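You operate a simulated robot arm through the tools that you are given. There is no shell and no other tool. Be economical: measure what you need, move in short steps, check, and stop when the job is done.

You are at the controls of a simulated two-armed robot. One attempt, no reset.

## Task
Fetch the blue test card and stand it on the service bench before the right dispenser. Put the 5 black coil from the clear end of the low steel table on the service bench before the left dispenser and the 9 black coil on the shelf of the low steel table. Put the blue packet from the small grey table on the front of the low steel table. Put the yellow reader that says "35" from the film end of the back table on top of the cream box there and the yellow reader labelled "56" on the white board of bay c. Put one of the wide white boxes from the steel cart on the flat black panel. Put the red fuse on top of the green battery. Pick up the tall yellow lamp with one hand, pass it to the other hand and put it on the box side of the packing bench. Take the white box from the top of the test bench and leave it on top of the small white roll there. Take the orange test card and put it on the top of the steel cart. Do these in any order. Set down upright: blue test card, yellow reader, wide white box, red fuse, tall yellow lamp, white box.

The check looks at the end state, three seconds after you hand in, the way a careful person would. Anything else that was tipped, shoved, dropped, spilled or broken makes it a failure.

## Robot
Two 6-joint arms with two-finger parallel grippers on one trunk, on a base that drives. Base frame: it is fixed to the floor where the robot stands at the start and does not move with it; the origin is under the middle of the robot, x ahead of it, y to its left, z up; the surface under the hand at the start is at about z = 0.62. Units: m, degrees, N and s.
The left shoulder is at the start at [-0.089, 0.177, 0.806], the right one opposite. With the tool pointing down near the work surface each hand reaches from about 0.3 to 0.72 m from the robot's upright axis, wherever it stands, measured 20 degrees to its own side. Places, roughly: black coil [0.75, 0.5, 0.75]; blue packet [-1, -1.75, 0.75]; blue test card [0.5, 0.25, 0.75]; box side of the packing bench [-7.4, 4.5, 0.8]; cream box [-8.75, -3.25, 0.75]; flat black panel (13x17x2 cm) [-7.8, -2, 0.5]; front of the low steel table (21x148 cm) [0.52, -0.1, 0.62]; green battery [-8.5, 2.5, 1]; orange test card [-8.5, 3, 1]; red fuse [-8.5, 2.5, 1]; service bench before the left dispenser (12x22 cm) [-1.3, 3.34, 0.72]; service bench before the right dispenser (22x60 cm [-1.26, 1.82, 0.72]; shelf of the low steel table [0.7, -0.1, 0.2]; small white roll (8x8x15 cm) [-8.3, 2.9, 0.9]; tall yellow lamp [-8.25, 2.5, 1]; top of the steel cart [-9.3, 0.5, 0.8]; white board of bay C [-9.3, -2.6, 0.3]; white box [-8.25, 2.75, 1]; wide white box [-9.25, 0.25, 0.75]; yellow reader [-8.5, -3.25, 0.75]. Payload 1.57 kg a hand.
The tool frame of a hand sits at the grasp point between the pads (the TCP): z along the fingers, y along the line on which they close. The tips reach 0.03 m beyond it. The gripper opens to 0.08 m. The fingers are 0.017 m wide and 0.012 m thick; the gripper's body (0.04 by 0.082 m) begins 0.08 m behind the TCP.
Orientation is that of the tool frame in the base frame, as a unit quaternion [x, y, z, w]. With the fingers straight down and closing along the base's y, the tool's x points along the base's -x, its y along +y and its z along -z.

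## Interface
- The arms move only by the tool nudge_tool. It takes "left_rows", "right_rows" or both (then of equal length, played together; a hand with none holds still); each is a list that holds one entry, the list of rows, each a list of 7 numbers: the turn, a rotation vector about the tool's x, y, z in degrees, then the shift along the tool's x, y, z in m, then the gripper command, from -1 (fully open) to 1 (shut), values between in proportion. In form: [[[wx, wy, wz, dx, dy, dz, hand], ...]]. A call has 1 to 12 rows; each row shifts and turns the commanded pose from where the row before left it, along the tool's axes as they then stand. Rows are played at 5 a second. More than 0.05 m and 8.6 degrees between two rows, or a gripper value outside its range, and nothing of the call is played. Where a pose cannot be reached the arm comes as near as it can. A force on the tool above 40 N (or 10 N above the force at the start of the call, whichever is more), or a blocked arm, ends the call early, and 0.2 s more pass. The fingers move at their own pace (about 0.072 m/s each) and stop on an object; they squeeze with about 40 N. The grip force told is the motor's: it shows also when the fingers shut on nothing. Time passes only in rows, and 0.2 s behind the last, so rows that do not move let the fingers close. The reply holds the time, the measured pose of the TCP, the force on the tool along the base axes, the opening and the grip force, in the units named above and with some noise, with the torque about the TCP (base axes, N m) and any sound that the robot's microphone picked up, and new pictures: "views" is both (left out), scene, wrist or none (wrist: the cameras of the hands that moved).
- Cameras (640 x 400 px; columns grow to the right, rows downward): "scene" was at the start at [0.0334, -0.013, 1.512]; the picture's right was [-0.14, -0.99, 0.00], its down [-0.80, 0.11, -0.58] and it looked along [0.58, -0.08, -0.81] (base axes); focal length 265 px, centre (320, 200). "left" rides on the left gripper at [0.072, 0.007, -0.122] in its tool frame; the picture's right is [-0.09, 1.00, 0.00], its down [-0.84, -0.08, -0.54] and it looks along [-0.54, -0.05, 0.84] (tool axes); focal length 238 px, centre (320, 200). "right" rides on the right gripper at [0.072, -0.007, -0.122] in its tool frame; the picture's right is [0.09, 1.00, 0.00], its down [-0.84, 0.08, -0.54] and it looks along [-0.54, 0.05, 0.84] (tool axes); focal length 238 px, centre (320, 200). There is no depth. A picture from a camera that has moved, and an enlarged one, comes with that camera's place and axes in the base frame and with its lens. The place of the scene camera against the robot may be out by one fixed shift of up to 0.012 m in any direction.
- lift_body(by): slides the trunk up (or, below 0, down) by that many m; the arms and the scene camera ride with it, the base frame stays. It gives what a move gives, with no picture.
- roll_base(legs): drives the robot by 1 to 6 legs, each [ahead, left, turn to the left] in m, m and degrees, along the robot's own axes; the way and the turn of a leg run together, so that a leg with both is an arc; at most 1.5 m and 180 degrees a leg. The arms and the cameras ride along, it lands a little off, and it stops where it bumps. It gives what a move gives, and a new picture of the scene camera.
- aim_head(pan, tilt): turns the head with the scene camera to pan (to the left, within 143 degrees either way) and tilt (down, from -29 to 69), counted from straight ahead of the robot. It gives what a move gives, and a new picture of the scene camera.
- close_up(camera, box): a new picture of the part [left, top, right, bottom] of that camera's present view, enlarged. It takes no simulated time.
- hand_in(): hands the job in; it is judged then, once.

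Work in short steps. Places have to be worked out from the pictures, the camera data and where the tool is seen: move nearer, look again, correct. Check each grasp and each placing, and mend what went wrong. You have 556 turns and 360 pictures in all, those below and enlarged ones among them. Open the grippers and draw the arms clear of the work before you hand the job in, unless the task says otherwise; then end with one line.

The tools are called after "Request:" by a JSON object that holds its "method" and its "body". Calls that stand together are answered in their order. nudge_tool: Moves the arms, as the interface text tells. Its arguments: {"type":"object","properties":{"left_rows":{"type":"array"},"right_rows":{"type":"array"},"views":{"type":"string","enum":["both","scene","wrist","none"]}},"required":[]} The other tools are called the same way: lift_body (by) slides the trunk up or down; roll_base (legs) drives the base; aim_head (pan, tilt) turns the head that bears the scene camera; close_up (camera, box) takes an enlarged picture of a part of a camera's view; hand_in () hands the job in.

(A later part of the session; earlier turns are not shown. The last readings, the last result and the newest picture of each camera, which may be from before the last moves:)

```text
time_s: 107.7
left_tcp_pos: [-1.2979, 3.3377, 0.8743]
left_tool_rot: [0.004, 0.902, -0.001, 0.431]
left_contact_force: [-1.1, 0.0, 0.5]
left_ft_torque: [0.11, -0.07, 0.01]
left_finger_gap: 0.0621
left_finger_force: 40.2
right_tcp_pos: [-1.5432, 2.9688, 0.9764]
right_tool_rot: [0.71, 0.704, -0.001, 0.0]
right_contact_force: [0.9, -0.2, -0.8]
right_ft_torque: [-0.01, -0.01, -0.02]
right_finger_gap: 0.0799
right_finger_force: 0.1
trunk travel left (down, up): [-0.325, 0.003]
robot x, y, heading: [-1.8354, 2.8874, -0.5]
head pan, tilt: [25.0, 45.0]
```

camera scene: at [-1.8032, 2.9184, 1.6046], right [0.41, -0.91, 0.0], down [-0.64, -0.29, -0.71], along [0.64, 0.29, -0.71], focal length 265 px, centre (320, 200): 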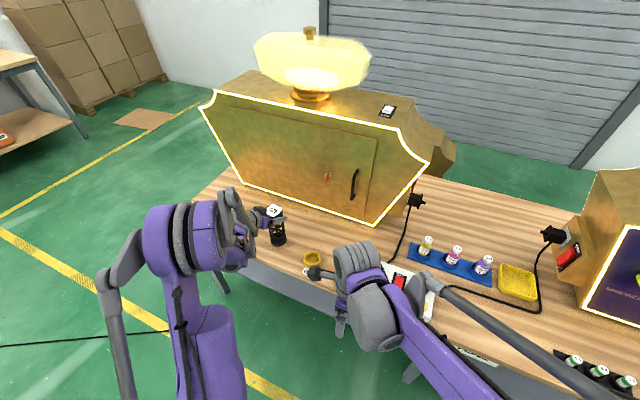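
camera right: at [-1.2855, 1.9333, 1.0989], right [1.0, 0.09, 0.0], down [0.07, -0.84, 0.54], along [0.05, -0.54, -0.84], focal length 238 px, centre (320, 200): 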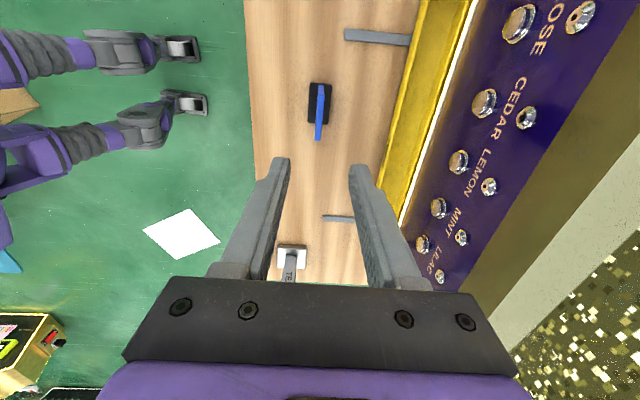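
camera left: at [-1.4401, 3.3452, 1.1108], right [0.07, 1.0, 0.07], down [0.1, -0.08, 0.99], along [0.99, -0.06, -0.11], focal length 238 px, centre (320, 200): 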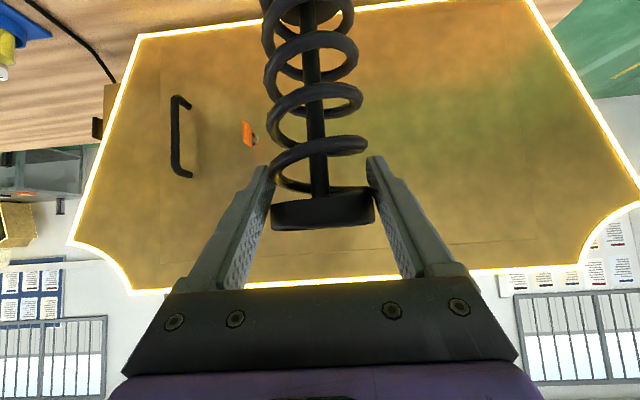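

Contact begins. 1 mm more, open, withdraw along the tool axis.

Request:
{"method": "nudge_tool", "body": {"left_rows": [[[0, 0, 0, 0.0008, 0, 0.0006, 1], [0, 0, 0, 0, 0, 0, 0.7], [0, 0, 0, 0, 0, 0, -1], [0, 0, 0, 0, 0, 0, -1], [0, 0, 0, 0, 0, -0.03, -1], [0, 0, 0, 0, 0, -0.04, -1], [0, 0, 0, 0, 0, -0.045, -1], [0, 0, 0, 0, 0, -0.045, -1]]], "views": "both"}}

```text
time_s: 109.5
left_tcp_pos: [-1.4242, 3.3368, 0.9734]
left_tool_rot: [0.005, 0.903, -0.002, 0.431]
left_contact_force: [-0.6, -0.5, -0.3]
left_ft_torque: [-0.02, 0.0, 0.0]
left_finger_gap: 0.0801
left_finger_force: 0.0
right_tcp_pos: [-1.544, 2.9692, 0.9771]
right_tool_rot: [0.711, 0.703, -0.001, 0.0]
right_contact_force: [0.1, -0.4, -0.1]
right_ft_torque: [0.02, -0.01, 0.01]
right_finger_gap: 0.0799
right_finger_force: 0.1
trunk travel left (down, up): [-0.325, 0.003]
robot x, y, heading: [-1.8382, 2.8872, -0.4]
head pan, tilt: [25.0, 45.0]
camera scene: at [-1.8044, 2.9179, 1.6045], right [0.41, -0.91, 0.0], down [-0.64, -0.29, -0.71], along [0.64, 0.29, -0.71], focal length 265 px, centre (320, 200)
camera left: at [-1.5653, 3.3452, 0.9951], right [0.07, 0.99, 0.07], down [0.1, -0.08, 0.99], along [0.99, -0.06, -0.11], focal length 238 px, centre (320, 200)
```

scene: 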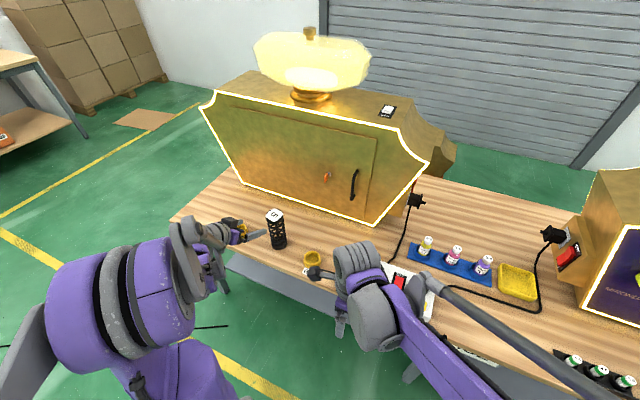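
left: 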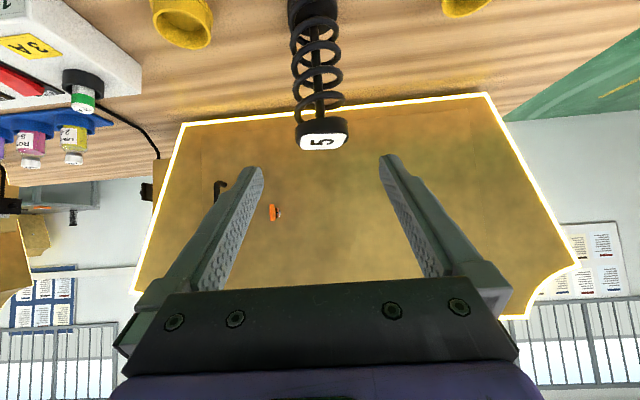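

Coil 5 stands well. Next the blue packet: I tuck the left hand in and up, then drive back around the bench.

Request:
{"method": "nudge_tool", "body": {"left_rows": [[[0, 0, 0, -0.0035, -0.02, -0.0337, -1], [0, 0, 0, -0.0035, -0.02, -0.0337, -1], [0, 0, 0, -0.0035, -0.02, -0.0337, -1], [0, 0, 0, -0.0035, -0.02, -0.0337, -1], [0, 0, 0, -0.0035, -0.02, -0.0337, -1]]], "views": "none"}}

Request:
{"method": "roll_base", "body": {"legs": [[0, -1.15, 0.5], [0.4, -0.9, 0], [0.4, -1.1, 0]]}}

Request:
{"method": "aim_head", "body": {"pan": -90, "tilt": 40}}

```text
time_s: 110.7
left_tcp_pos: [-1.4754, 3.2632, 1.1184]
left_tool_rot: [0.048, 0.902, -0.027, 0.429]
left_contact_force: [0.6, -0.7, -0.4]
left_ft_torque: [-0.02, 0.0, -0.02]
left_finger_gap: 0.0803
left_finger_force: 0.0
right_tcp_pos: [-1.5419, 2.9687, 0.9764]
right_tool_rot: [0.711, 0.704, 0.0, -0.001]
right_contact_force: [-0.4, -0.3, -0.3]
right_ft_torque: [-0.04, 0.02, 0.0]
right_finger_gap: 0.0801
right_finger_force: 0.1
trunk travel left (down, up): [-0.325, 0.003]
robot x, y, heading: [-1.8323, 2.8857, -0.6]
head pan, tilt: [25.0, 45.0]
stopped in row 5 (left hand): the arm was blocked; the commanded pose is now the measured one
```

```text
time_s: 138.5
left_tcp_pos: [-0.6641, 0.1223, 1.12]
left_tool_rot: [0.041, 0.902, -0.023, 0.43]
left_contact_force: [-0.4, -0.7, 0.6]
left_ft_torque: [-0.02, 0.0, 0.0]
left_finger_gap: 0.08
left_finger_force: 0.1
right_tcp_pos: [-0.7254, -0.172, 0.9769]
right_tool_rot: [0.706, 0.709, 0.0, 0.0]
right_contact_force: [0.1, -0.4, -0.2]
right_ft_torque: [0.01, 0.0, 0.0]
right_finger_gap: 0.0799
right_finger_force: 0.1
trunk travel left (down, up): [-0.325, 0.003]
robot x, y, heading: [-1.0203, -0.2614, 0.5]
head pan, tilt: [25.0, 45.0]
camera scene: at [-0.986, -0.2266, 1.6045], right [0.43, -0.9, 0.0], down [-0.64, -0.3, -0.71], along [0.64, 0.3, -0.71], focal length 265 px, centre (320, 200)
```

scene: 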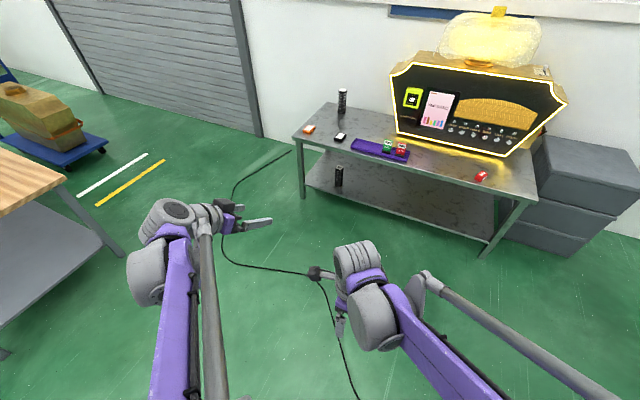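

```text
time_s: 140.4
left_tcp_pos: [-0.6643, 0.1229, 1.1206]
left_tool_rot: [0.043, 0.901, -0.025, 0.43]
left_contact_force: [-0.7, -0.3, -0.9]
left_ft_torque: [0.0, -0.01, -0.02]
left_finger_gap: 0.0798
left_finger_force: 0.0
right_tcp_pos: [-0.7276, -0.1732, 0.9772]
right_tool_rot: [0.706, 0.708, 0.001, -0.001]
right_contact_force: [-0.1, 0.2, 0.0]
right_ft_torque: [0.0, -0.01, 0.01]
right_finger_gap: 0.0803
right_finger_force: 0.0
trunk travel left (down, up): [-0.325, 0.003]
robot x, y, heading: [-1.0129, -0.2581, 0.2]
head pan, tilt: [-90.0, 40.0]
camera scene: at [-1.0593, -0.3463, 1.6118], right [-1.0, 0.0, 0.0], down [0.0, 0.64, -0.77], along [0.0, -0.77, -0.64], focal length 265 px, centre (320, 200)
```

scene: 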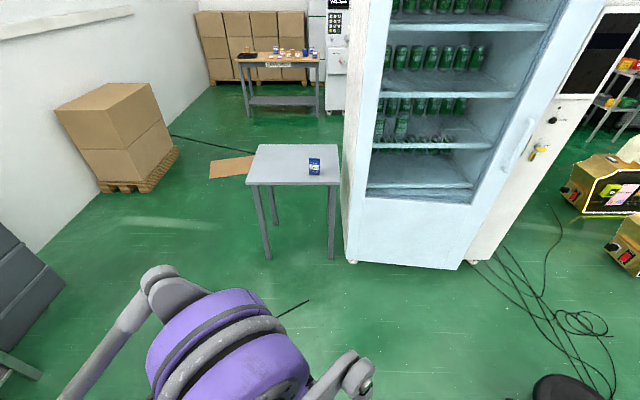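

Small grey table ahead to the right; packet near (−1.02, −1.67). I turn right 90° and approach to y≈−1.1.

Request:
{"method": "roll_base", "body": {"legs": [[0, 0, -90], [0.8, 0.09, 0]]}}

Request:
{"method": "aim_head", "body": {"pan": -5, "tilt": 45}}

```text
time_s: 148.6
left_tcp_pos: [-0.5584, -1.4142, 1.1199]
left_tool_rot: [0.671, 0.603, -0.324, 0.284]
left_contact_force: [0.5, 1.1, 0.9]
left_ft_torque: [0.04, 0.03, -0.03]
left_finger_gap: 0.0799
left_finger_force: 0.1
right_tcp_pos: [-0.852, -1.3473, 0.9759]
right_tool_rot: [1.0, -0.004, 0.0, -0.001]
right_contact_force: [-0.3, -0.2, -0.9]
right_ft_torque: [-0.01, -0.02, -0.04]
right_finger_gap: 0.0798
right_finger_force: 0.0
trunk travel left (down, up): [-0.325, 0.003]
robot x, y, heading: [-0.9352, -1.0524, -90.4]
head pan, tilt: [-90.0, 40.0]
camera scene: at [-1.0181, -1.0141, 1.6117], right [0.01, 1.0, 0.0], down [0.64, 0.0, -0.77], along [-0.77, 0.01, -0.64], focal length 265 px, centre (320, 200)
```

scene: 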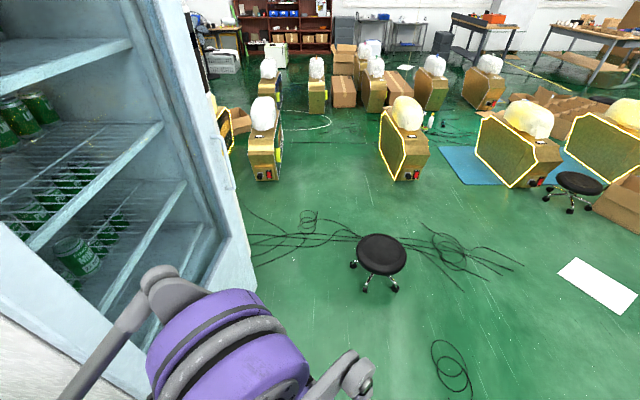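

```text
time_s: 150.2
left_tcp_pos: [-0.5599, -1.4142, 1.1194]
left_tool_rot: [0.671, 0.604, -0.323, 0.284]
left_contact_force: [0.1, 0.2, -0.2]
left_ft_torque: [0.03, 0.0, -0.03]
left_finger_gap: 0.0799
left_finger_force: 0.1
right_tcp_pos: [-0.8526, -1.3488, 0.977]
right_tool_rot: [1.0, -0.004, 0.0, 0.0]
right_contact_force: [-0.4, 0.0, -1.6]
right_ft_torque: [0.01, -0.02, -0.01]
right_finger_gap: 0.0798
right_finger_force: 0.0
trunk travel left (down, up): [-0.325, 0.003]
robot x, y, heading: [-0.933, -1.0532, -90.2]
head pan, tilt: [-5.0, 45.0]
camera scene: at [-0.9408, -1.0958, 1.6045], right [-1.0, 0.09, 0.0], down [0.07, 0.7, -0.71], along [-0.07, -0.7, -0.71], focal length 265 px, centre (320, 200)
```

scene: 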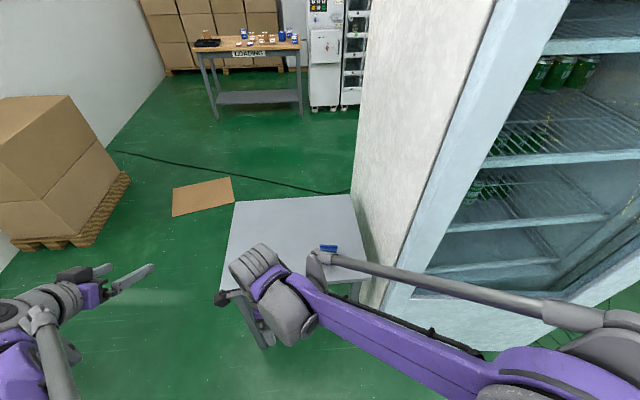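

I look at the packet with the wrist camera and a zoom.

Request:
{"method": "close_up", "body": {"camera": "scene", "box": [230, 190, 380, 300]}}

Request:
{"method": "close_up", "body": {"camera": "right", "box": [0, 0, 640, 400]}}

```text
3.64 times, centred on (305, 245) of scene
camera zoom: at [-0.9408, -1.0958, 1.6045], right [-1.0, 0.09, 0.0], down [0.07, 0.7, -0.71], along [-0.07, -0.7, -0.71], focal length 964 px, centre (374, 36)
```

zoom: 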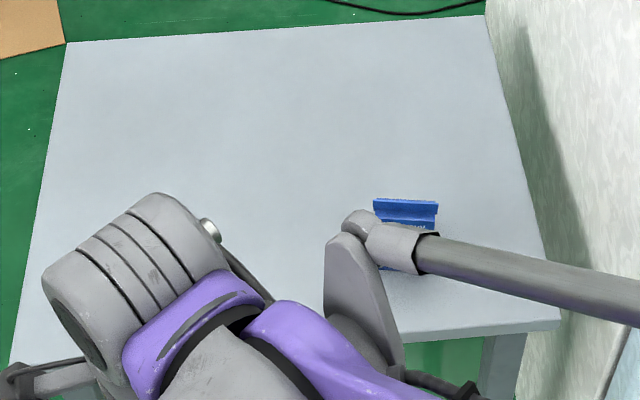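

```text
1.00 times, centred on (320, 200) of right (not enlarged: the box is as wide or as high as the picture)
camera zoom: at [-0.7804, -1.341, 1.0989], right [0.08, -1.0, 0.0], down [-0.84, -0.07, 0.54], along [-0.54, -0.05, -0.84], focal length 238 px, centre (320, 200)
```

zoom: 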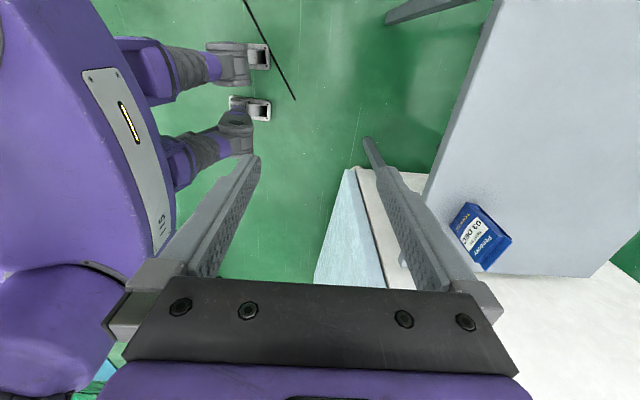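

The right forearm would near the fridge; the left hand is better. I un-pitch the left hand and turn it −90°, and shift the base right.

Request:
{"method": "nudge_tool", "body": {"left_rows": [[[0, 8.5, 0, 0, 0, 0, -1], [0, 8.5, 0, 0, 0, 0, -1], [0, 8.5, 0, 0, 0, 0, -1], [0, 8.5, 0, 0, 0, 0, -1], [0, 8.5, 0, 0, 0, 0, -1], [0, 8.5, 0, 0, 0, 0, -1]]], "views": "none"}}

Request:
{"method": "nudge_tool", "body": {"left_rows": [[[0, 0, -8.2, 0, 0, 0, -1], [0, 0, -8.2, 0, 0, 0, -1], [0, 0, -8.2, 0, 0, 0, -1], [0, 0, -8.2, 0, 0, 0, -1], [0, 0, -8.2, 0, 0, 0, -1], [0, 0, -8.2, 0, 0, 0, -1], [0, 0, -8.2, 0, 0, 0, -1], [0, 0, -8.2, 0, 0, 0, -1], [0, 0, -8.2, 0, 0, 0, -1], [0, 0, -8.2, 0, 0, 0, -1], [0, 0, -8, 0, 0, 0, -1]]], "views": "none"}}

Request:
{"method": "roll_base", "body": {"legs": [[0, -0.2, 0]]}}

```text
time_s: 151.6
left_tcp_pos: [-0.5586, -1.4148, 1.1211]
left_tool_rot: [0.745, 0.667, -0.002, -0.004]
left_contact_force: [0.9, -0.2, -1.3]
left_ft_torque: [0.03, -0.02, -0.02]
left_finger_gap: 0.0802
left_finger_force: 0.0
right_tcp_pos: [-0.8514, -1.3486, 0.9776]
right_tool_rot: [1.0, -0.004, 0.001, -0.001]
right_contact_force: [0.3, -0.2, 0.4]
right_ft_torque: [0.0, 0.02, -0.01]
right_finger_gap: 0.0802
right_finger_force: 0.1
trunk travel left (down, up): [-0.325, 0.003]
robot x, y, heading: [-0.9335, -1.059, -90.5]
head pan, tilt: [-5.0, 45.0]
```

```text
time_s: 154.0
left_tcp_pos: [-0.5595, -1.4136, 1.1205]
left_tool_rot: [0.053, 0.999, 0.001, -0.004]
left_contact_force: [0.6, -0.7, 0.2]
left_ft_torque: [-0.04, -0.01, 0.04]
left_finger_gap: 0.0801
left_finger_force: 0.0
right_tcp_pos: [-0.8519, -1.3468, 0.9758]
right_tool_rot: [1.0, -0.003, 0.0, 0.0]
right_contact_force: [0.0, -0.3, -0.8]
right_ft_torque: [0.01, -0.01, 0.0]
right_finger_gap: 0.0799
right_finger_force: 0.0
trunk travel left (down, up): [-0.325, 0.003]
robot x, y, heading: [-0.9304, -1.058, -90.2]
head pan, tilt: [-5.0, 45.0]
```

```text
time_s: 156.3
left_tcp_pos: [-0.76, -1.4115, 1.1212]
left_tool_rot: [0.055, 0.998, 0.0, -0.004]
left_contact_force: [-0.3, -0.4, -0.5]
left_ft_torque: [0.01, -0.04, 0.01]
left_finger_gap: 0.0798
left_finger_force: 0.1
right_tcp_pos: [-1.053, -1.3464, 0.9777]
right_tool_rot: [1.0, -0.004, 0.0, 0.001]
right_contact_force: [-0.1, 0.0, 0.1]
right_ft_torque: [0.0, -0.04, -0.01]
right_finger_gap: 0.08
right_finger_force: 0.0
trunk travel left (down, up): [-0.325, 0.003]
robot x, y, heading: [-1.1366, -1.0579, -90.3]
head pan, tilt: [-5.0, 45.0]
camera scene: at [-1.1416, -1.0943, 1.6045], right [-1.0, 0.1, 0.0], down [0.07, 0.7, -0.71], along [-0.07, -0.7, -0.71], focal length 265 px, centre (320, 200)
```

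scene: 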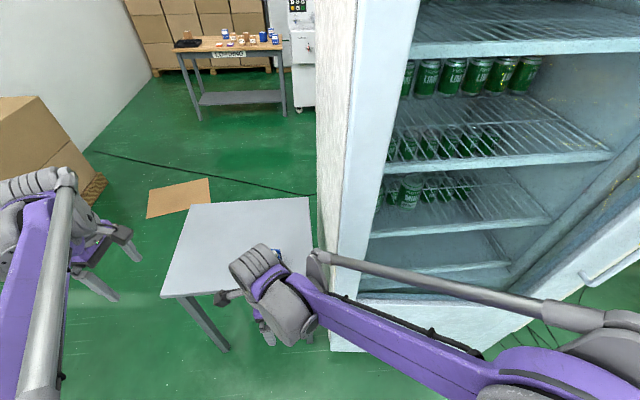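

I finish the left yaw, move the right hand aside, and take the left hand near the packet.

Request:
{"method": "nudge_tool", "body": {"left_rows": [[[0, 0, -6.2, 0, 0, 0, -1], [0, 0, 0, 0, 0, 0, -1], [0, 0, 0, 0, 0, 0, -1], [0, 0, 0, 0, 0, 0, -1]]], "right_rows": [[[0, 0, 0, -0.05, 0, 0, -1], [0, 0, 0, -0.05, 0, 0, -1], [0, 0, 0, -0.05, 0, 0, -1], [0, 0, 0, -0.05, 0, 0, -1]]], "views": "none"}}

Request:
{"method": "nudge_tool", "body": {"left_rows": [[[0, 0, 0, 0.034, -0.03, 0.015, -1], [0, 0, 0, 0.034, -0.03, 0.015, -1], [0, 0, 0, 0.034, -0.03, 0.015, -1], [0, 0, 0, 0.034, -0.03, 0.015, -1], [0, 0, 0, 0.034, -0.03, 0.015, -1], [0, 0, 0, 0.034, -0.03, 0.015, -1]]], "views": "both"}}

```text
time_s: 157.3
left_tcp_pos: [-0.7618, -1.4126, 1.1199]
left_tool_rot: [0.0, 1.0, 0.0, -0.004]
left_contact_force: [-0.5, -0.3, 0.2]
left_ft_torque: [0.01, 0.02, 0.04]
left_finger_gap: 0.08
left_finger_force: 0.1
right_tcp_pos: [-1.2542, -1.3431, 0.978]
right_tool_rot: [1.0, -0.003, 0.001, 0.0]
right_contact_force: [0.3, 1.3, -0.4]
right_ft_torque: [0.06, -0.01, 0.03]
right_finger_gap: 0.0802
right_finger_force: 0.2
trunk travel left (down, up): [-0.325, 0.003]
robot x, y, heading: [-1.1378, -1.0509, -90.3]
head pan, tilt: [-5.0, 45.0]
```

```text
time_s: 158.8
left_tcp_pos: [-0.9661, -1.5942, 1.0318]
left_tool_rot: [0.001, 1.0, 0.001, -0.004]
left_contact_force: [-0.3, 0.6, -0.2]
left_ft_torque: [0.0, 0.0, -0.02]
left_finger_gap: 0.08
left_finger_force: 0.0
right_tcp_pos: [-1.2538, -1.3458, 0.9769]
right_tool_rot: [1.0, -0.005, 0.0, 0.0]
right_contact_force: [0.6, -0.6, 0.1]
right_ft_torque: [0.02, 0.0, 0.0]
right_finger_gap: 0.08
right_finger_force: 0.0
trunk travel left (down, up): [-0.325, 0.003]
robot x, y, heading: [-1.132, -1.0582, -90.4]
head pan, tilt: [-5.0, 45.0]
camera scene: at [-1.1426, -1.0958, 1.6045], right [-1.0, 0.1, 0.0], down [0.07, 0.7, -0.71], along [-0.07, -0.7, -0.71], focal length 265 px, centre (320, 200)
camera left: at [-1.038, -1.5875, 1.1543], right [0.09, 1.0, 0.0], down [0.84, -0.08, 0.54], along [0.53, -0.05, -0.84], focal length 238 px, centre (320, 200)
```

scene: 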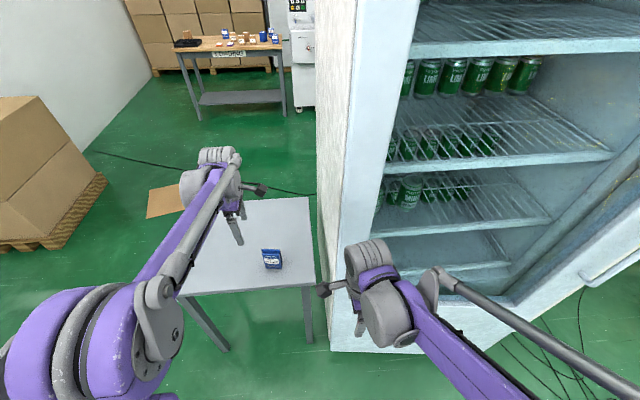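
left: 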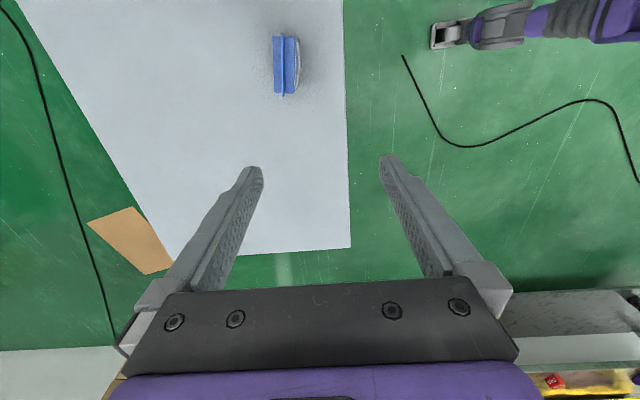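

Packet top seam at about (−1.024, −1.634, 0.82). I move over it, check once, then descend.

Request:
{"method": "nudge_tool", "body": {"left_rows": [[[0, 0, 0, 0.03, -0.02, 0, -1], [0, 0, 0, 0.028, -0.02, 0, -1], [0, 0, 0, 0, 0, 0.045, -1], [0, 0, 0, 0, 0, 0.045, -1], [0, 0, 0, 0, 0, 0.03, -1]]], "views": "wrist"}}

```text
time_s: 159.9
left_tcp_pos: [-1.0254, -1.6305, 0.9113]
left_tool_rot: [0.001, 1.0, 0.0, -0.005]
left_contact_force: [-0.6, 0.5, -0.4]
left_ft_torque: [0.04, 0.0, -0.03]
left_finger_gap: 0.0798
left_finger_force: 0.1
right_tcp_pos: [-1.2534, -1.3448, 0.9766]
right_tool_rot: [1.0, -0.005, 0.0, 0.0]
right_contact_force: [0.5, 0.2, 0.1]
right_ft_torque: [0.0, -0.02, 0.03]
right_finger_gap: 0.0798
right_finger_force: 0.0
trunk travel left (down, up): [-0.325, 0.003]
robot x, y, heading: [-1.1378, -1.0545, -90.8]
head pan, tilt: [-5.0, 45.0]
camera left: at [-1.097, -1.6261, 1.0346], right [0.09, 1.0, 0.0], down [0.84, -0.08, 0.53], along [0.53, -0.05, -0.84], focal length 238 px, centre (320, 200)
```

left: 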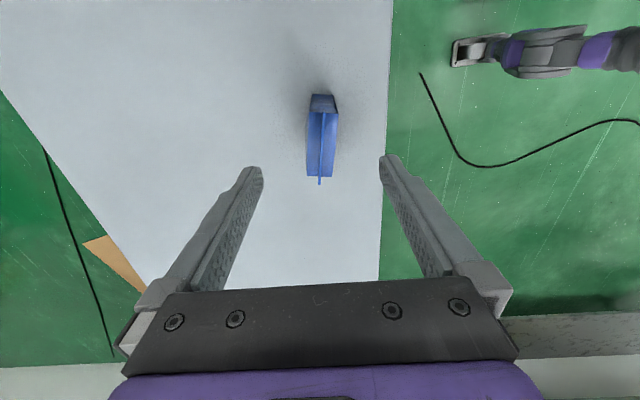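

Well centred. Descend 0.116 and close.

Request:
{"method": "nudge_tool", "body": {"left_rows": [[[0, 0, 0, -0.005, -0.002, 0.04, -1], [0, 0, 0, 0, 0, 0.04, -1], [0, 0, 0, 0, 0, 0.036, -1], [0, 0, 0, 0, 0, 0, -1], [0, 0, 0, 0, 0, 0, 1], [0, 0, 0, 0, 0, 0, 1], [0, 0, 0, 0, 0, 0, 1], [0, 0, 0, 0, 0, 0, 1]]], "views": "wrist"}}

```text
time_s: 161.8
left_tcp_pos: [-1.0224, -1.634, 0.7961]
left_tool_rot: [0.001, 1.0, 0.0, -0.005]
left_contact_force: [-0.1, -0.4, 0.1]
left_ft_torque: [0.0, -0.02, -0.02]
left_finger_gap: 0.0333
left_finger_force: 40.1
right_tcp_pos: [-1.2524, -1.3443, 0.9783]
right_tool_rot: [1.0, -0.005, 0.0, 0.0]
right_contact_force: [0.2, -0.9, 0.6]
right_ft_torque: [-0.02, 0.01, -0.01]
right_finger_gap: 0.08
right_finger_force: 0.0
trunk travel left (down, up): [-0.325, 0.003]
robot x, y, heading: [-1.133, -1.0571, -90.4]
head pan, tilt: [-5.0, 45.0]
camera left: at [-1.0926, -1.6279, 0.9187], right [0.09, 1.0, 0.0], down [0.84, -0.08, 0.54], along [0.53, -0.05, -0.84], focal length 238 px, centre (320, 200)
```

left: 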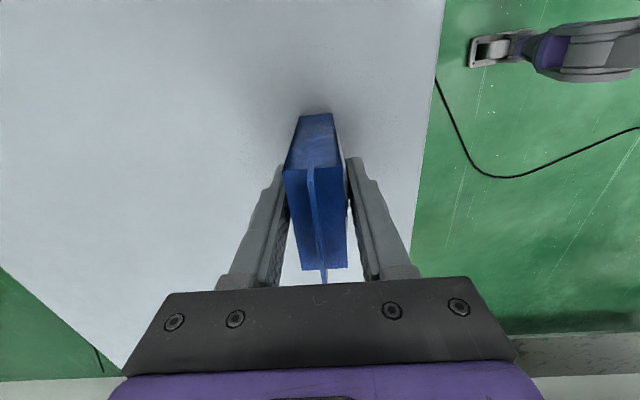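

Packet gripped. Lift, back off, turn left to face the low table, and drive there.

Request:
{"method": "nudge_tool", "body": {"left_rows": [[[0, 0, 0, 0, 0, -0.04, 1], [0, 0, 0, 0, 0, -0.045, 1], [0, 0, 0, 0, 0, -0.045, 1], [0, 0, 0, 0, 0, 0, 1]]], "views": "none"}}

Request:
{"method": "roll_base", "body": {"legs": [[-0.55, 0, 0], [0, 0, 90.5], [1.1, -0.05, 0]]}}

Request:
{"method": "aim_head", "body": {"pan": 5, "tilt": 50}}

```text
time_s: 162.8
left_tcp_pos: [-1.0198, -1.6362, 0.9256]
left_tool_rot: [0.002, 1.0, 0.0, -0.004]
left_contact_force: [-0.4, 0.1, -0.8]
left_ft_torque: [0.0, -0.07, -0.02]
left_finger_gap: 0.0333
left_finger_force: 39.9
right_tcp_pos: [-1.2532, -1.344, 0.9778]
right_tool_rot: [1.0, -0.005, 0.001, 0.0]
right_contact_force: [-0.2, -0.2, 0.4]
right_ft_torque: [0.0, -0.05, 0.01]
right_finger_gap: 0.0798
right_finger_force: 0.0
trunk travel left (down, up): [-0.325, 0.003]
robot x, y, heading: [-1.1389, -1.0534, -90.2]
head pan, tilt: [-5.0, 45.0]
```

```text
time_s: 174.9
left_tcp_pos: [0.5353, -0.4241, 0.9256]
left_tool_rot: [0.712, -0.702, 0.003, 0.003]
left_contact_force: [0.6, 0.1, 0.0]
left_ft_torque: [0.02, -0.04, 0.04]
left_finger_gap: 0.0334
left_finger_force: 39.9
right_tcp_pos: [0.2484, -0.6622, 0.9767]
right_tool_rot: [0.704, 0.71, 0.0, 0.0]
right_contact_force: [-0.9, -0.1, 0.6]
right_ft_torque: [-0.05, 0.01, -0.01]
right_finger_gap: 0.0799
right_finger_force: 0.1
trunk travel left (down, up): [-0.325, 0.003]
robot x, y, heading: [-0.0425, -0.5517, 0.8]
head pan, tilt: [-5.0, 45.0]
camera scene: at [-0.0039, -0.5597, 1.6044], right [-0.08, -1.0, 0.0], down [-0.7, 0.06, -0.71], along [0.7, -0.06, -0.71], focal length 265 px, centre (320, 200)
```

scene: 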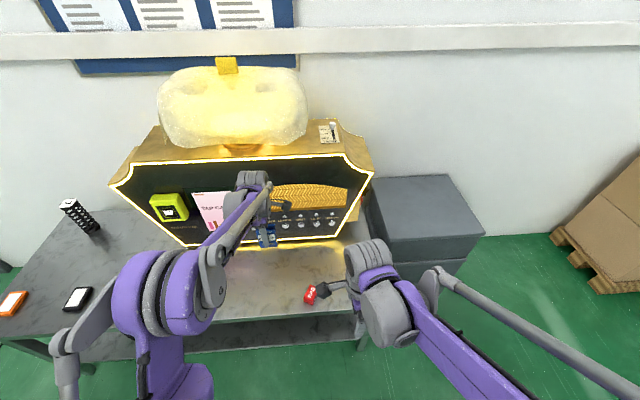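

```text
time_s: 175.7
left_tcp_pos: [0.5365, -0.4245, 0.9258]
left_tool_rot: [0.712, -0.702, 0.002, 0.003]
left_contact_force: [0.5, -0.3, -1.0]
left_ft_torque: [-0.01, 0.01, 0.01]
left_finger_gap: 0.0332
left_finger_force: 39.9
right_tcp_pos: [0.2491, -0.6632, 0.9762]
right_tool_rot: [0.703, 0.711, 0.0, 0.0]
right_contact_force: [0.1, 0.5, 0.0]
right_ft_torque: [-0.03, -0.07, 0.03]
right_finger_gap: 0.0801
right_finger_force: 0.0
trunk travel left (down, up): [-0.325, 0.003]
robot x, y, heading: [-0.0446, -0.5551, 0.6]
head pan, tilt: [5.0, 50.0]
camera scene: at [-0.008, -0.546, 1.5976], right [0.1, -1.0, 0.0], down [-0.76, -0.07, -0.64], along [0.64, 0.06, -0.77], focal length 265 px, centre (320, 200)
```

scene: 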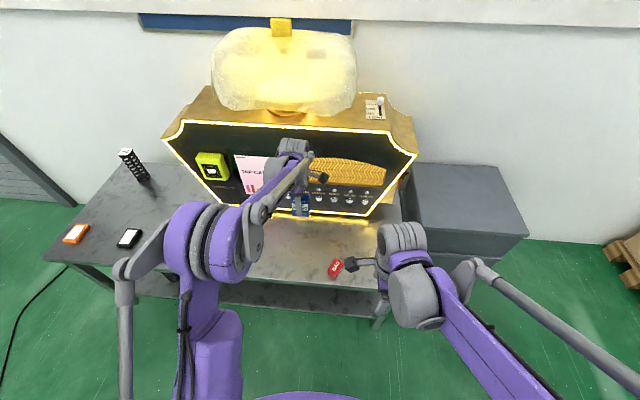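

Over the table front. I shift slightly (to x≈0.515, y≈−0.385) and descend.

Request:
{"method": "nudge_tool", "body": {"left_rows": [[[0, 0, 0, -0.04, 0.02, 0, 1], [0, 0, 0, 0, 0, 0.042, 1], [0, 0, 0, 0, 0, 0.042, 1], [0, 0, 0, 0, 0, 0.042, 1], [0, 0, 0, 0, 0, 0.042, 1], [0, 0, 0, 0, 0, 0.042, 1], [0, 0, 0, 0, 0, 0, 1]]], "views": "both"}}

```text
time_s: 177.2
left_tcp_pos: [0.5153, -0.3862, 0.7153]
left_tool_rot: [0.712, -0.702, 0.002, 0.003]
left_contact_force: [-0.1, -0.2, -1.1]
left_ft_torque: [-0.02, -0.02, 0.01]
left_finger_gap: 0.0335
left_finger_force: 39.9
right_tcp_pos: [0.2484, -0.6633, 0.9775]
right_tool_rot: [0.704, 0.71, 0.0, 0.0]
right_contact_force: [-0.2, -0.2, 0.1]
right_ft_torque: [0.02, 0.0, -0.03]
right_finger_gap: 0.0799
right_finger_force: 0.0
trunk travel left (down, up): [-0.325, 0.003]
robot x, y, heading: [-0.0444, -0.5502, 0.6]
head pan, tilt: [5.0, 50.0]
camera scene: at [-0.0085, -0.5462, 1.5976], right [0.1, -1.0, 0.0], down [-0.76, -0.07, -0.64], along [0.64, 0.06, -0.77], focal length 265 px, centre (320, 200)
camera left: at [0.5089, -0.4571, 0.8385], right [-1.0, 0.08, 0.0], down [0.07, 0.84, 0.54], along [0.04, 0.53, -0.84], focal length 238 px, centre (320, 200)
```

scene: 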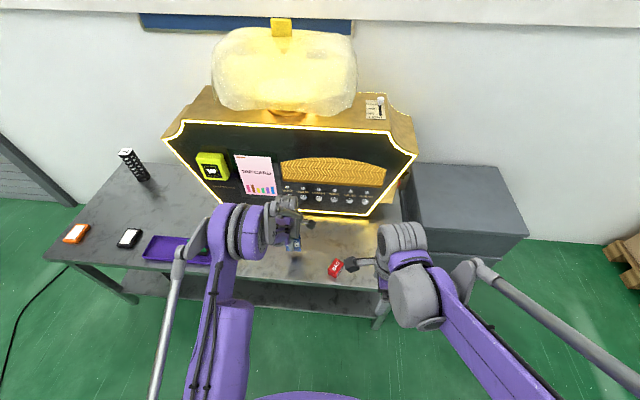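
left: 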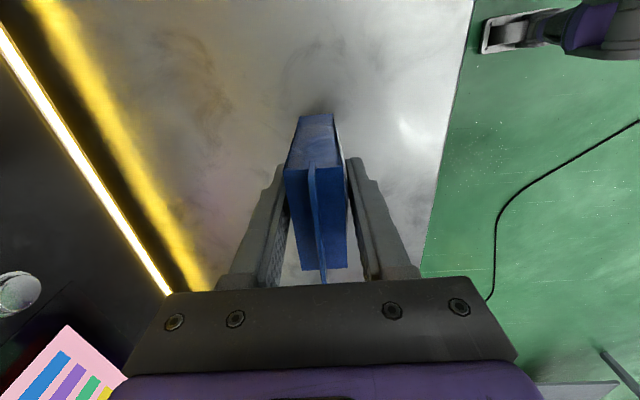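

Lower .012 more then feel for contact.

Request:
{"method": "nudge_tool", "body": {"left_rows": [[[0, 0, 0, 0, 0, 0.006, 1], [0, 0, 0, 0, 0, 0.005, 1]]], "views": "none"}}

Request:
{"method": "nudge_tool", "body": {"left_rows": [[[0, 0, 0, 0, 0, 0.002, 1], [0, 0, 0, 0, 0, 0.002, 1]]], "views": "none"}}

Request:
{"method": "nudge_tool", "body": {"left_rows": [[[0, 0, 0, 0, 0, 0.002, 1], [0, 0, 0, 0, 0, 0.002, 1]]], "views": "none"}}

```text
time_s: 177.8
left_tcp_pos: [0.5163, -0.3848, 0.7043]
left_tool_rot: [0.712, -0.702, 0.003, 0.003]
left_contact_force: [-0.1, -0.4, -0.1]
left_ft_torque: [-0.02, -0.03, 0.02]
left_finger_gap: 0.0336
left_finger_force: 39.8
right_tcp_pos: [0.2472, -0.6627, 0.9776]
right_tool_rot: [0.704, 0.71, 0.0, 0.0]
right_contact_force: [-0.1, 0.3, -0.1]
right_ft_torque: [-0.01, -0.03, 0.02]
right_finger_gap: 0.0799
right_finger_force: 0.1
trunk travel left (down, up): [-0.325, 0.003]
robot x, y, heading: [-0.046, -0.5499, 0.5]
head pan, tilt: [5.0, 50.0]
```

```text
time_s: 178.4
left_tcp_pos: [0.5151, -0.3864, 0.7012]
left_tool_rot: [0.712, -0.702, 0.003, 0.004]
left_contact_force: [0.3, 1.1, -1.3]
left_ft_torque: [0.01, 0.0, 0.0]
left_finger_gap: 0.0334
left_finger_force: 39.7
right_tcp_pos: [0.2477, -0.6624, 0.9765]
right_tool_rot: [0.704, 0.71, 0.0, 0.0]
right_contact_force: [-0.3, -0.6, -0.3]
right_ft_torque: [0.01, -0.01, 0.01]
right_finger_gap: 0.0799
right_finger_force: 0.0
trunk travel left (down, up): [-0.325, 0.003]
robot x, y, heading: [-0.0449, -0.5497, 0.7]
head pan, tilt: [5.0, 50.0]
```

```text
time_s: 179.1
left_tcp_pos: [0.5152, -0.3866, 0.6967]
left_tool_rot: [0.712, -0.702, 0.002, 0.003]
left_contact_force: [0.4, 0.1, -1.3]
left_ft_torque: [0.01, -0.02, 0.01]
left_finger_gap: 0.0334
left_finger_force: 40.6
right_tcp_pos: [0.2487, -0.6617, 0.977]
right_tool_rot: [0.704, 0.71, 0.0, 0.001]
right_contact_force: [-1.0, -0.5, -0.1]
right_ft_torque: [-0.02, -0.02, -0.02]
right_finger_gap: 0.0803
right_finger_force: 0.1
trunk travel left (down, up): [-0.325, 0.003]
robot x, y, heading: [-0.0443, -0.5511, 0.5]
head pan, tilt: [5.0, 50.0]
```

Request:
{"method": "nudge_tool", "body": {"left_rows": [[[0, 0, 0, 0, 0, 0.002, 1], [0, 0, 0, 0, 0, 0.002, 1]]], "views": "none"}}

Request:
{"method": "nudge_tool", "body": {"left_rows": [[[0, 0, 0, 0, 0, 0.0015, 1], [0, 0, 0, 0, 0, 0.0015, 1]]], "views": "none"}}

```text
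time_s: 179.7
left_tcp_pos: [0.5149, -0.3869, 0.6922]
left_tool_rot: [0.712, -0.703, 0.003, 0.003]
left_contact_force: [-0.4, -0.9, -0.4]
left_ft_torque: [0.01, 0.02, 0.0]
left_finger_gap: 0.0335
left_finger_force: 39.7
right_tcp_pos: [0.2479, -0.663, 0.9779]
right_tool_rot: [0.704, 0.71, 0.0, 0.0]
right_contact_force: [0.4, -0.8, 0.5]
right_ft_torque: [0.06, 0.0, 0.0]
right_finger_gap: 0.08
right_finger_force: 0.1
trunk travel left (down, up): [-0.325, 0.003]
robot x, y, heading: [-0.0447, -0.5522, 0.7]
head pan, tilt: [5.0, 50.0]
```

```text
time_s: 180.2
left_tcp_pos: [0.5143, -0.3862, 0.6883]
left_tool_rot: [0.712, -0.702, 0.004, 0.002]
left_contact_force: [0.1, -0.8, -0.6]
left_ft_torque: [-0.01, -0.02, -0.03]
left_finger_gap: 0.0334
left_finger_force: 40.1
right_tcp_pos: [0.2484, -0.6624, 0.9778]
right_tool_rot: [0.704, 0.71, 0.001, 0.0]
right_contact_force: [-1.8, -0.6, -0.8]
right_ft_torque: [0.03, 0.04, 0.0]
right_finger_gap: 0.0799
right_finger_force: 0.0
trunk travel left (down, up): [-0.325, 0.003]
robot x, y, heading: [-0.0437, -0.5494, 0.3]
head pan, tilt: [5.0, 50.0]
```

Still free; continue.

Request:
{"method": "nudge_tool", "body": {"left_rows": [[[0, 0, 0, 0, 0, 0.002, 1], [0, 0, 0, 0, 0, 0.002, 1]]], "views": "none"}}

Request:
{"method": "nudge_tool", "body": {"left_rows": [[[0, 0, 0, 0, 0, 0.002, 1], [0, 0, 0, 0, 0, 0.002, 1]]], "views": "none"}}

Request:
{"method": "nudge_tool", "body": {"left_rows": [[[0, 0, 0, 0, 0, 0.0015, 1], [0, 0, 0, 0, 0, 0.0015, 1]]], "views": "wrist"}}

```text
time_s: 180.8
left_tcp_pos: [0.5159, -0.3864, 0.6851]
left_tool_rot: [0.712, -0.702, 0.002, 0.002]
left_contact_force: [-0.5, 0.3, -1.0]
left_ft_torque: [-0.03, -0.01, -0.03]
left_finger_gap: 0.0335
left_finger_force: 40.1
right_tcp_pos: [0.2488, -0.6624, 0.9778]
right_tool_rot: [0.704, 0.711, -0.001, 0.0]
right_contact_force: [-0.4, 0.6, 0.1]
right_ft_torque: [-0.03, 0.02, 0.01]
right_finger_gap: 0.0803
right_finger_force: 0.1
trunk travel left (down, up): [-0.325, 0.003]
robot x, y, heading: [-0.0436, -0.5486, 0.5]
head pan, tilt: [5.0, 50.0]
```

```text
time_s: 181.4
left_tcp_pos: [0.5158, -0.3863, 0.6811]
left_tool_rot: [0.712, -0.702, 0.003, 0.003]
left_contact_force: [-0.5, -0.4, -1.1]
left_ft_torque: [0.02, 0.04, -0.04]
left_finger_gap: 0.0333
left_finger_force: 39.8
right_tcp_pos: [0.2481, -0.6618, 0.9776]
right_tool_rot: [0.704, 0.71, 0.0, 0.0]
right_contact_force: [-1.1, 0.2, 0.1]
right_ft_torque: [-0.02, 0.01, -0.04]
right_finger_gap: 0.08
right_finger_force: 0.0
trunk travel left (down, up): [-0.325, 0.003]
robot x, y, heading: [-0.0434, -0.5468, 0.5]
head pan, tilt: [5.0, 50.0]
```

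```text
time_s: 182.1
left_tcp_pos: [0.5138, -0.3863, 0.6782]
left_tool_rot: [0.712, -0.703, 0.003, 0.003]
left_contact_force: [0.3, -0.5, -0.2]
left_ft_torque: [-0.01, -0.04, -0.02]
left_finger_gap: 0.0334
left_finger_force: 40.5
right_tcp_pos: [0.2486, -0.6625, 0.9768]
right_tool_rot: [0.705, 0.709, -0.001, 0.001]
right_contact_force: [0.4, 0.5, -0.3]
right_ft_torque: [0.02, -0.01, -0.01]
right_finger_gap: 0.0799
right_finger_force: 0.1
trunk travel left (down, up): [-0.325, 0.003]
robot x, y, heading: [-0.0483, -0.5522, 0.4]
head pan, tilt: [5.0, 50.0]
camera left: at [0.5092, -0.4584, 0.8013], right [-1.0, 0.08, 0.0], down [0.07, 0.84, 0.54], along [0.04, 0.53, -0.84], focal length 238 px, centre (320, 200)
```

left: 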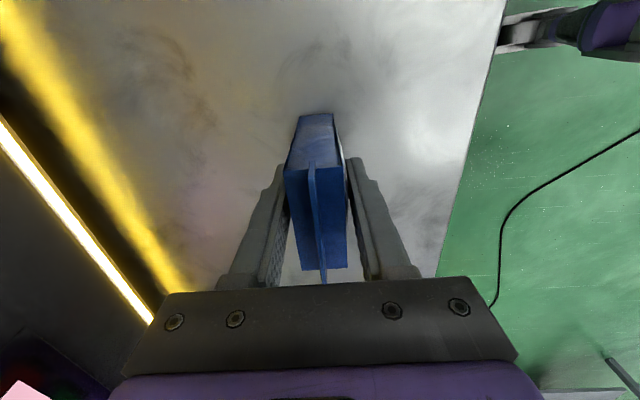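

Continue down, 3 mm a row.

Request:
{"method": "nudge_tool", "body": {"left_rows": [[[0, 0, 0, 0, 0, 0.0025, 1], [0, 0, 0, 0, 0, 0.0025, 1]]], "views": "none"}}

Request:
{"method": "nudge_tool", "body": {"left_rows": [[[0, 0, 0, 0, 0, 0.0025, 1], [0, 0, 0, 0, 0, 0.0025, 1]]], "views": "none"}}

```text
time_s: 182.7
left_tcp_pos: [0.5144, -0.3864, 0.6757]
left_tool_rot: [0.712, -0.702, 0.004, 0.003]
left_contact_force: [0.0, 1.2, 21.3]
left_ft_torque: [-0.1, 0.15, -0.04]
left_finger_gap: 0.0335
left_finger_force: 40.3
right_tcp_pos: [0.2476, -0.6617, 0.9778]
right_tool_rot: [0.704, 0.71, 0.0, 0.001]
right_contact_force: [-0.1, 0.1, -1.0]
right_ft_torque: [-0.02, -0.02, -0.01]
right_finger_gap: 0.0801
right_finger_force: 0.0
trunk travel left (down, up): [-0.325, 0.003]
robot x, y, heading: [-0.0421, -0.5512, 0.3]
head pan, tilt: [5.0, 50.0]
```

```text
time_s: 183.1
left_tcp_pos: [0.5153, -0.3868, 0.6745]
left_tool_rot: [0.712, -0.702, 0.003, 0.002]
left_contact_force: [0.4, -0.4, 31.8]
left_ft_torque: [-0.19, 0.09, 0.0]
left_finger_gap: 0.0335
left_finger_force: 40.2
right_tcp_pos: [0.2483, -0.6626, 0.9782]
right_tool_rot: [0.704, 0.71, 0.001, 0.0]
right_contact_force: [0.2, -0.1, 0.0]
right_ft_torque: [-0.05, 0.0, -0.04]
right_finger_gap: 0.0802
right_finger_force: 0.1
trunk travel left (down, up): [-0.325, 0.003]
robot x, y, heading: [-0.0441, -0.5525, 0.5]
head pan, tilt: [5.0, 50.0]
stopped in row 2 (left hand): the force on the tool passed its limit at 44 N (the readings are from after the stop); the commanded pose is now the measured one
```

Contact at 0.676. Release gently and rise.

Request:
{"method": "nudge_tool", "body": {"left_rows": [[[0, 0, 0, 0, 0, -0.0015, 1], [0, 0, 0, 0, 0, 0, 0.4], [0, 0, 0, 0, 0, 0, -0.5], [0, 0, 0, 0, 0, 0, -0.6], [0, 0, 0, 0, 0, -0.03, -0.6], [0, 0, 0, 0, 0, -0.045, -0.6], [0, 0, 0, 0, 0, -0.045, -0.6], [0, 0, 0, 0, 0, -0.045, -0.6], [0, 0, 0, 0, 0, -0.045, -0.6], [0, 0, 0, 0, 0, -0.045, -0.6]]], "views": "wrist"}}

```text
time_s: 185.3
left_tcp_pos: [0.5138, -0.3833, 0.9288]
left_tool_rot: [0.713, -0.701, 0.003, 0.003]
left_contact_force: [0.0, -0.3, -0.7]
left_ft_torque: [-0.02, -0.01, -0.05]
left_finger_gap: 0.064
left_finger_force: 0.1
right_tcp_pos: [0.2489, -0.6633, 0.9774]
right_tool_rot: [0.705, 0.71, 0.0, 0.0]
right_contact_force: [-0.6, -0.5, -0.7]
right_ft_torque: [0.01, 0.01, 0.03]
right_finger_gap: 0.0803
right_finger_force: 0.1
trunk travel left (down, up): [-0.325, 0.003]
robot x, y, heading: [-0.0439, -0.5521, 0.6]
head pan, tilt: [5.0, 50.0]
camera left: at [0.508, -0.4562, 1.0522], right [-1.0, 0.08, 0.0], down [0.06, 0.84, 0.54], along [0.04, 0.53, -0.84], focal length 238 px, centre (320, 200)
```

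left: 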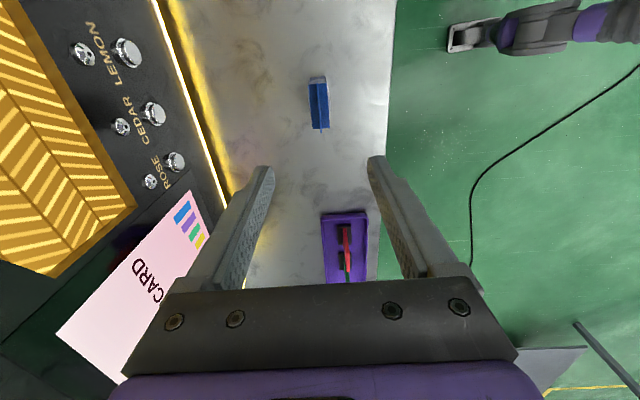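

Packet stands on the table front. I tuck and raise the left hand and head to the far area, back around the service bench.

Request:
{"method": "nudge_tool", "body": {"left_rows": [[[0, 0, 0, -0.02, 0.033, -0.025, -1], [0, 0, 0, -0.02, 0.033, -0.025, -1], [0, 0, 0, -0.02, 0.033, -0.025, -1], [0, 0, 0, -0.02, 0.033, -0.025, -1], [0, 0, 0, -0.02, 0.033, -0.025, -1], [0, 0, 0, -0.02, 0.033, -0.025, -1]]], "views": "none"}}

Request:
{"method": "roll_base", "body": {"legs": [[-1.36, 0, -0.6], [0, 1.15, 0], [-0.35, 0.75, 0], [-0.1, 0.4, 0]]}}

Request:
{"method": "roll_base", "body": {"legs": [[0, 1.1, 0], [0, 1.0, 0]]}}

```text
time_s: 186.7
left_tcp_pos: [0.3133, -0.2659, 1.0781]
left_tool_rot: [0.712, -0.702, 0.003, 0.002]
left_contact_force: [0.2, -0.3, -0.4]
left_ft_torque: [0.0, -0.02, 0.01]
left_finger_gap: 0.0801
left_finger_force: 0.0
right_tcp_pos: [0.2469, -0.6631, 0.9776]
right_tool_rot: [0.704, 0.71, 0.0, 0.0]
right_contact_force: [0.3, 1.0, -0.8]
right_ft_torque: [0.04, -0.03, 0.03]
right_finger_gap: 0.0799
right_finger_force: 0.0
trunk travel left (down, up): [-0.325, 0.003]
robot x, y, heading: [-0.0424, -0.5521, 0.6]
head pan, tilt: [5.0, 50.0]
```

```text
time_s: 213.7
left_tcp_pos: [-1.4782, 2.0273, 1.0763]
left_tool_rot: [-0.704, 0.71, -0.003, -0.004]
left_contact_force: [0.5, 0.4, 0.4]
left_ft_torque: [-0.02, 0.03, 0.04]
left_finger_gap: 0.08
left_finger_force: 0.0
right_tcp_pos: [-1.5528, 1.6317, 0.9776]
right_tool_rot: [0.711, 0.703, 0.0, 0.0]
right_contact_force: [0.3, 1.0, -0.2]
right_ft_torque: [-0.02, -0.04, -0.01]
right_finger_gap: 0.0801
right_finger_force: 0.2
trunk travel left (down, up): [-0.325, 0.003]
robot x, y, heading: [-1.8432, 1.7487, -0.6]
head pan, tilt: [5.0, 50.0]
camera scene: at [-1.8075, 1.7543, 1.5976], right [0.07, -1.0, 0.0], down [-0.76, -0.06, -0.64], along [0.64, 0.05, -0.77], focal length 265 px, centre (320, 200)
```

scene: 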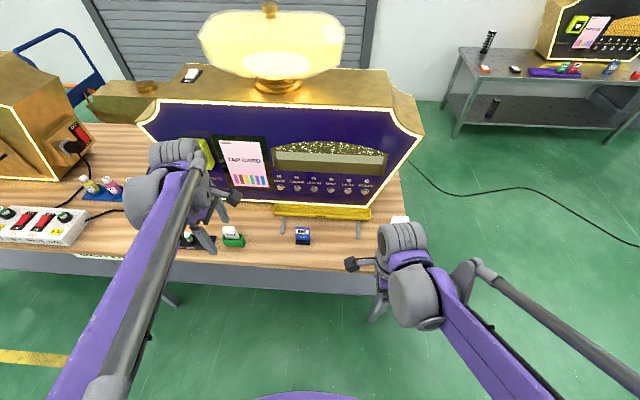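

```text
time_s: 232.5
left_tcp_pos: [-1.4336, 4.1358, 1.0767]
left_tool_rot: [-0.701, 0.713, -0.003, -0.003]
left_contact_force: [0.1, 1.4, -0.1]
left_ft_torque: [0.01, 0.03, 0.03]
left_finger_gap: 0.0802
left_finger_force: 0.0
right_tcp_pos: [-1.5121, 3.741, 0.9764]
right_tool_rot: [0.714, 0.7, 0.0, 0.0]
right_contact_force: [0.4, 0.5, -0.7]
right_ft_torque: [0.0, 0.0, 0.03]
right_finger_gap: 0.0799
right_finger_force: 0.0
trunk travel left (down, up): [-0.325, 0.003]
robot x, y, heading: [-1.8015, 3.8654, -1.2]
head pan, tilt: [5.0, 50.0]
camera scene: at [-1.7651, 3.8654, 1.5976], right [0.07, -1.0, 0.0], down [-0.76, -0.05, -0.64], along [0.64, 0.04, -0.77], focal length 265 px, centre (320, 200)
```

scene: 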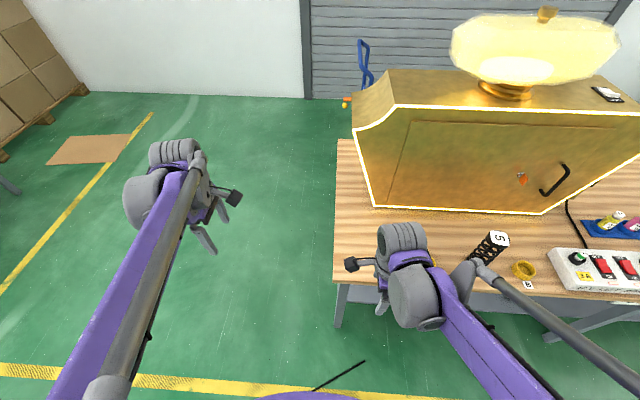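

Now turn to face west and look ahead.

Request:
{"method": "roll_base", "body": {"legs": [[0, 0.2, 0], [0, 0, 91], [0, 0, 90]]}}

Request:
{"method": "aim_head", "body": {"pan": 0, "tilt": 12}}

```text
time_s: 242.5
left_tcp_pos: [-2.158, 3.7811, 1.0766]
left_tool_rot: [0.706, 0.708, 0.003, -0.003]
left_contact_force: [0.3, 0.0, 0.0]
left_ft_torque: [0.0, 0.03, -0.01]
left_finger_gap: 0.0799
left_finger_force: 0.2
right_tcp_pos: [-2.0864, 4.1771, 0.9779]
right_tool_rot: [-0.706, 0.708, 0.0, 0.0]
right_contact_force: [0.4, 0.2, -0.3]
right_ft_torque: [0.0, -0.03, 0.04]
right_finger_gap: 0.08
right_finger_force: 0.1
trunk travel left (down, up): [-0.325, 0.003]
robot x, y, heading: [-1.8006, 4.0579, 179.9]
head pan, tilt: [5.0, 50.0]
camera scene: at [-1.8276, 4.0518, 1.5976], right [-0.08, 1.0, 0.0], down [0.76, 0.06, -0.64], along [-0.64, -0.05, -0.77], focal length 265 px, centre (320, 200)
```

scene: 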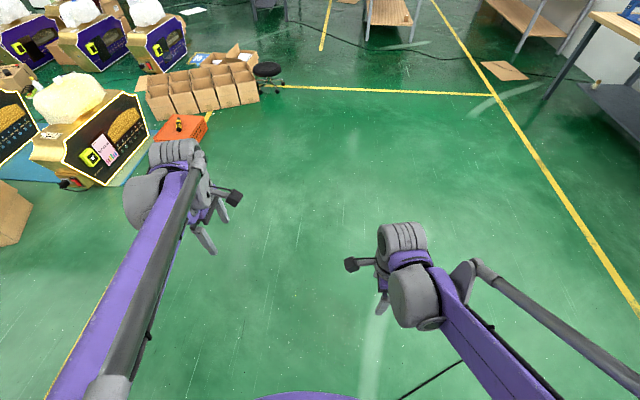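

```text
time_s: 243.6
left_tcp_pos: [-2.1572, 3.7808, 1.0774]
left_tool_rot: [0.705, 0.709, 0.003, -0.003]
left_contact_force: [0.0, 1.1, -0.1]
left_ft_torque: [0.0, 0.03, 0.01]
left_finger_gap: 0.08
left_finger_force: 0.0
right_tcp_pos: [-2.0882, 4.1755, 0.9774]
right_tool_rot: [-0.706, 0.708, 0.0, 0.0]
right_contact_force: [0.2, 0.8, 0.2]
right_ft_torque: [-0.02, -0.04, 0.01]
right_finger_gap: 0.0796
right_finger_force: 0.0
trunk travel left (down, up): [-0.325, 0.003]
robot x, y, heading: [-1.796, 4.0593, 180.2]
head pan, tilt: [0.0, 12.0]
camera scene: at [-1.8442, 4.0586, 1.6562], right [0.0, 1.0, 0.0], down [0.21, 0.0, -0.98], along [-0.98, 0.0, -0.21], focal length 265 px, centre (320, 200)
```

scene: 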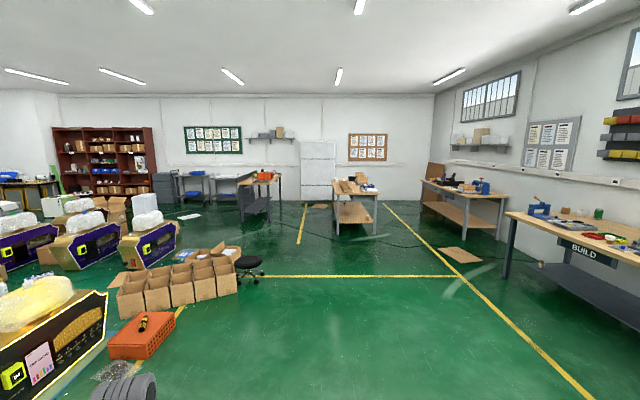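

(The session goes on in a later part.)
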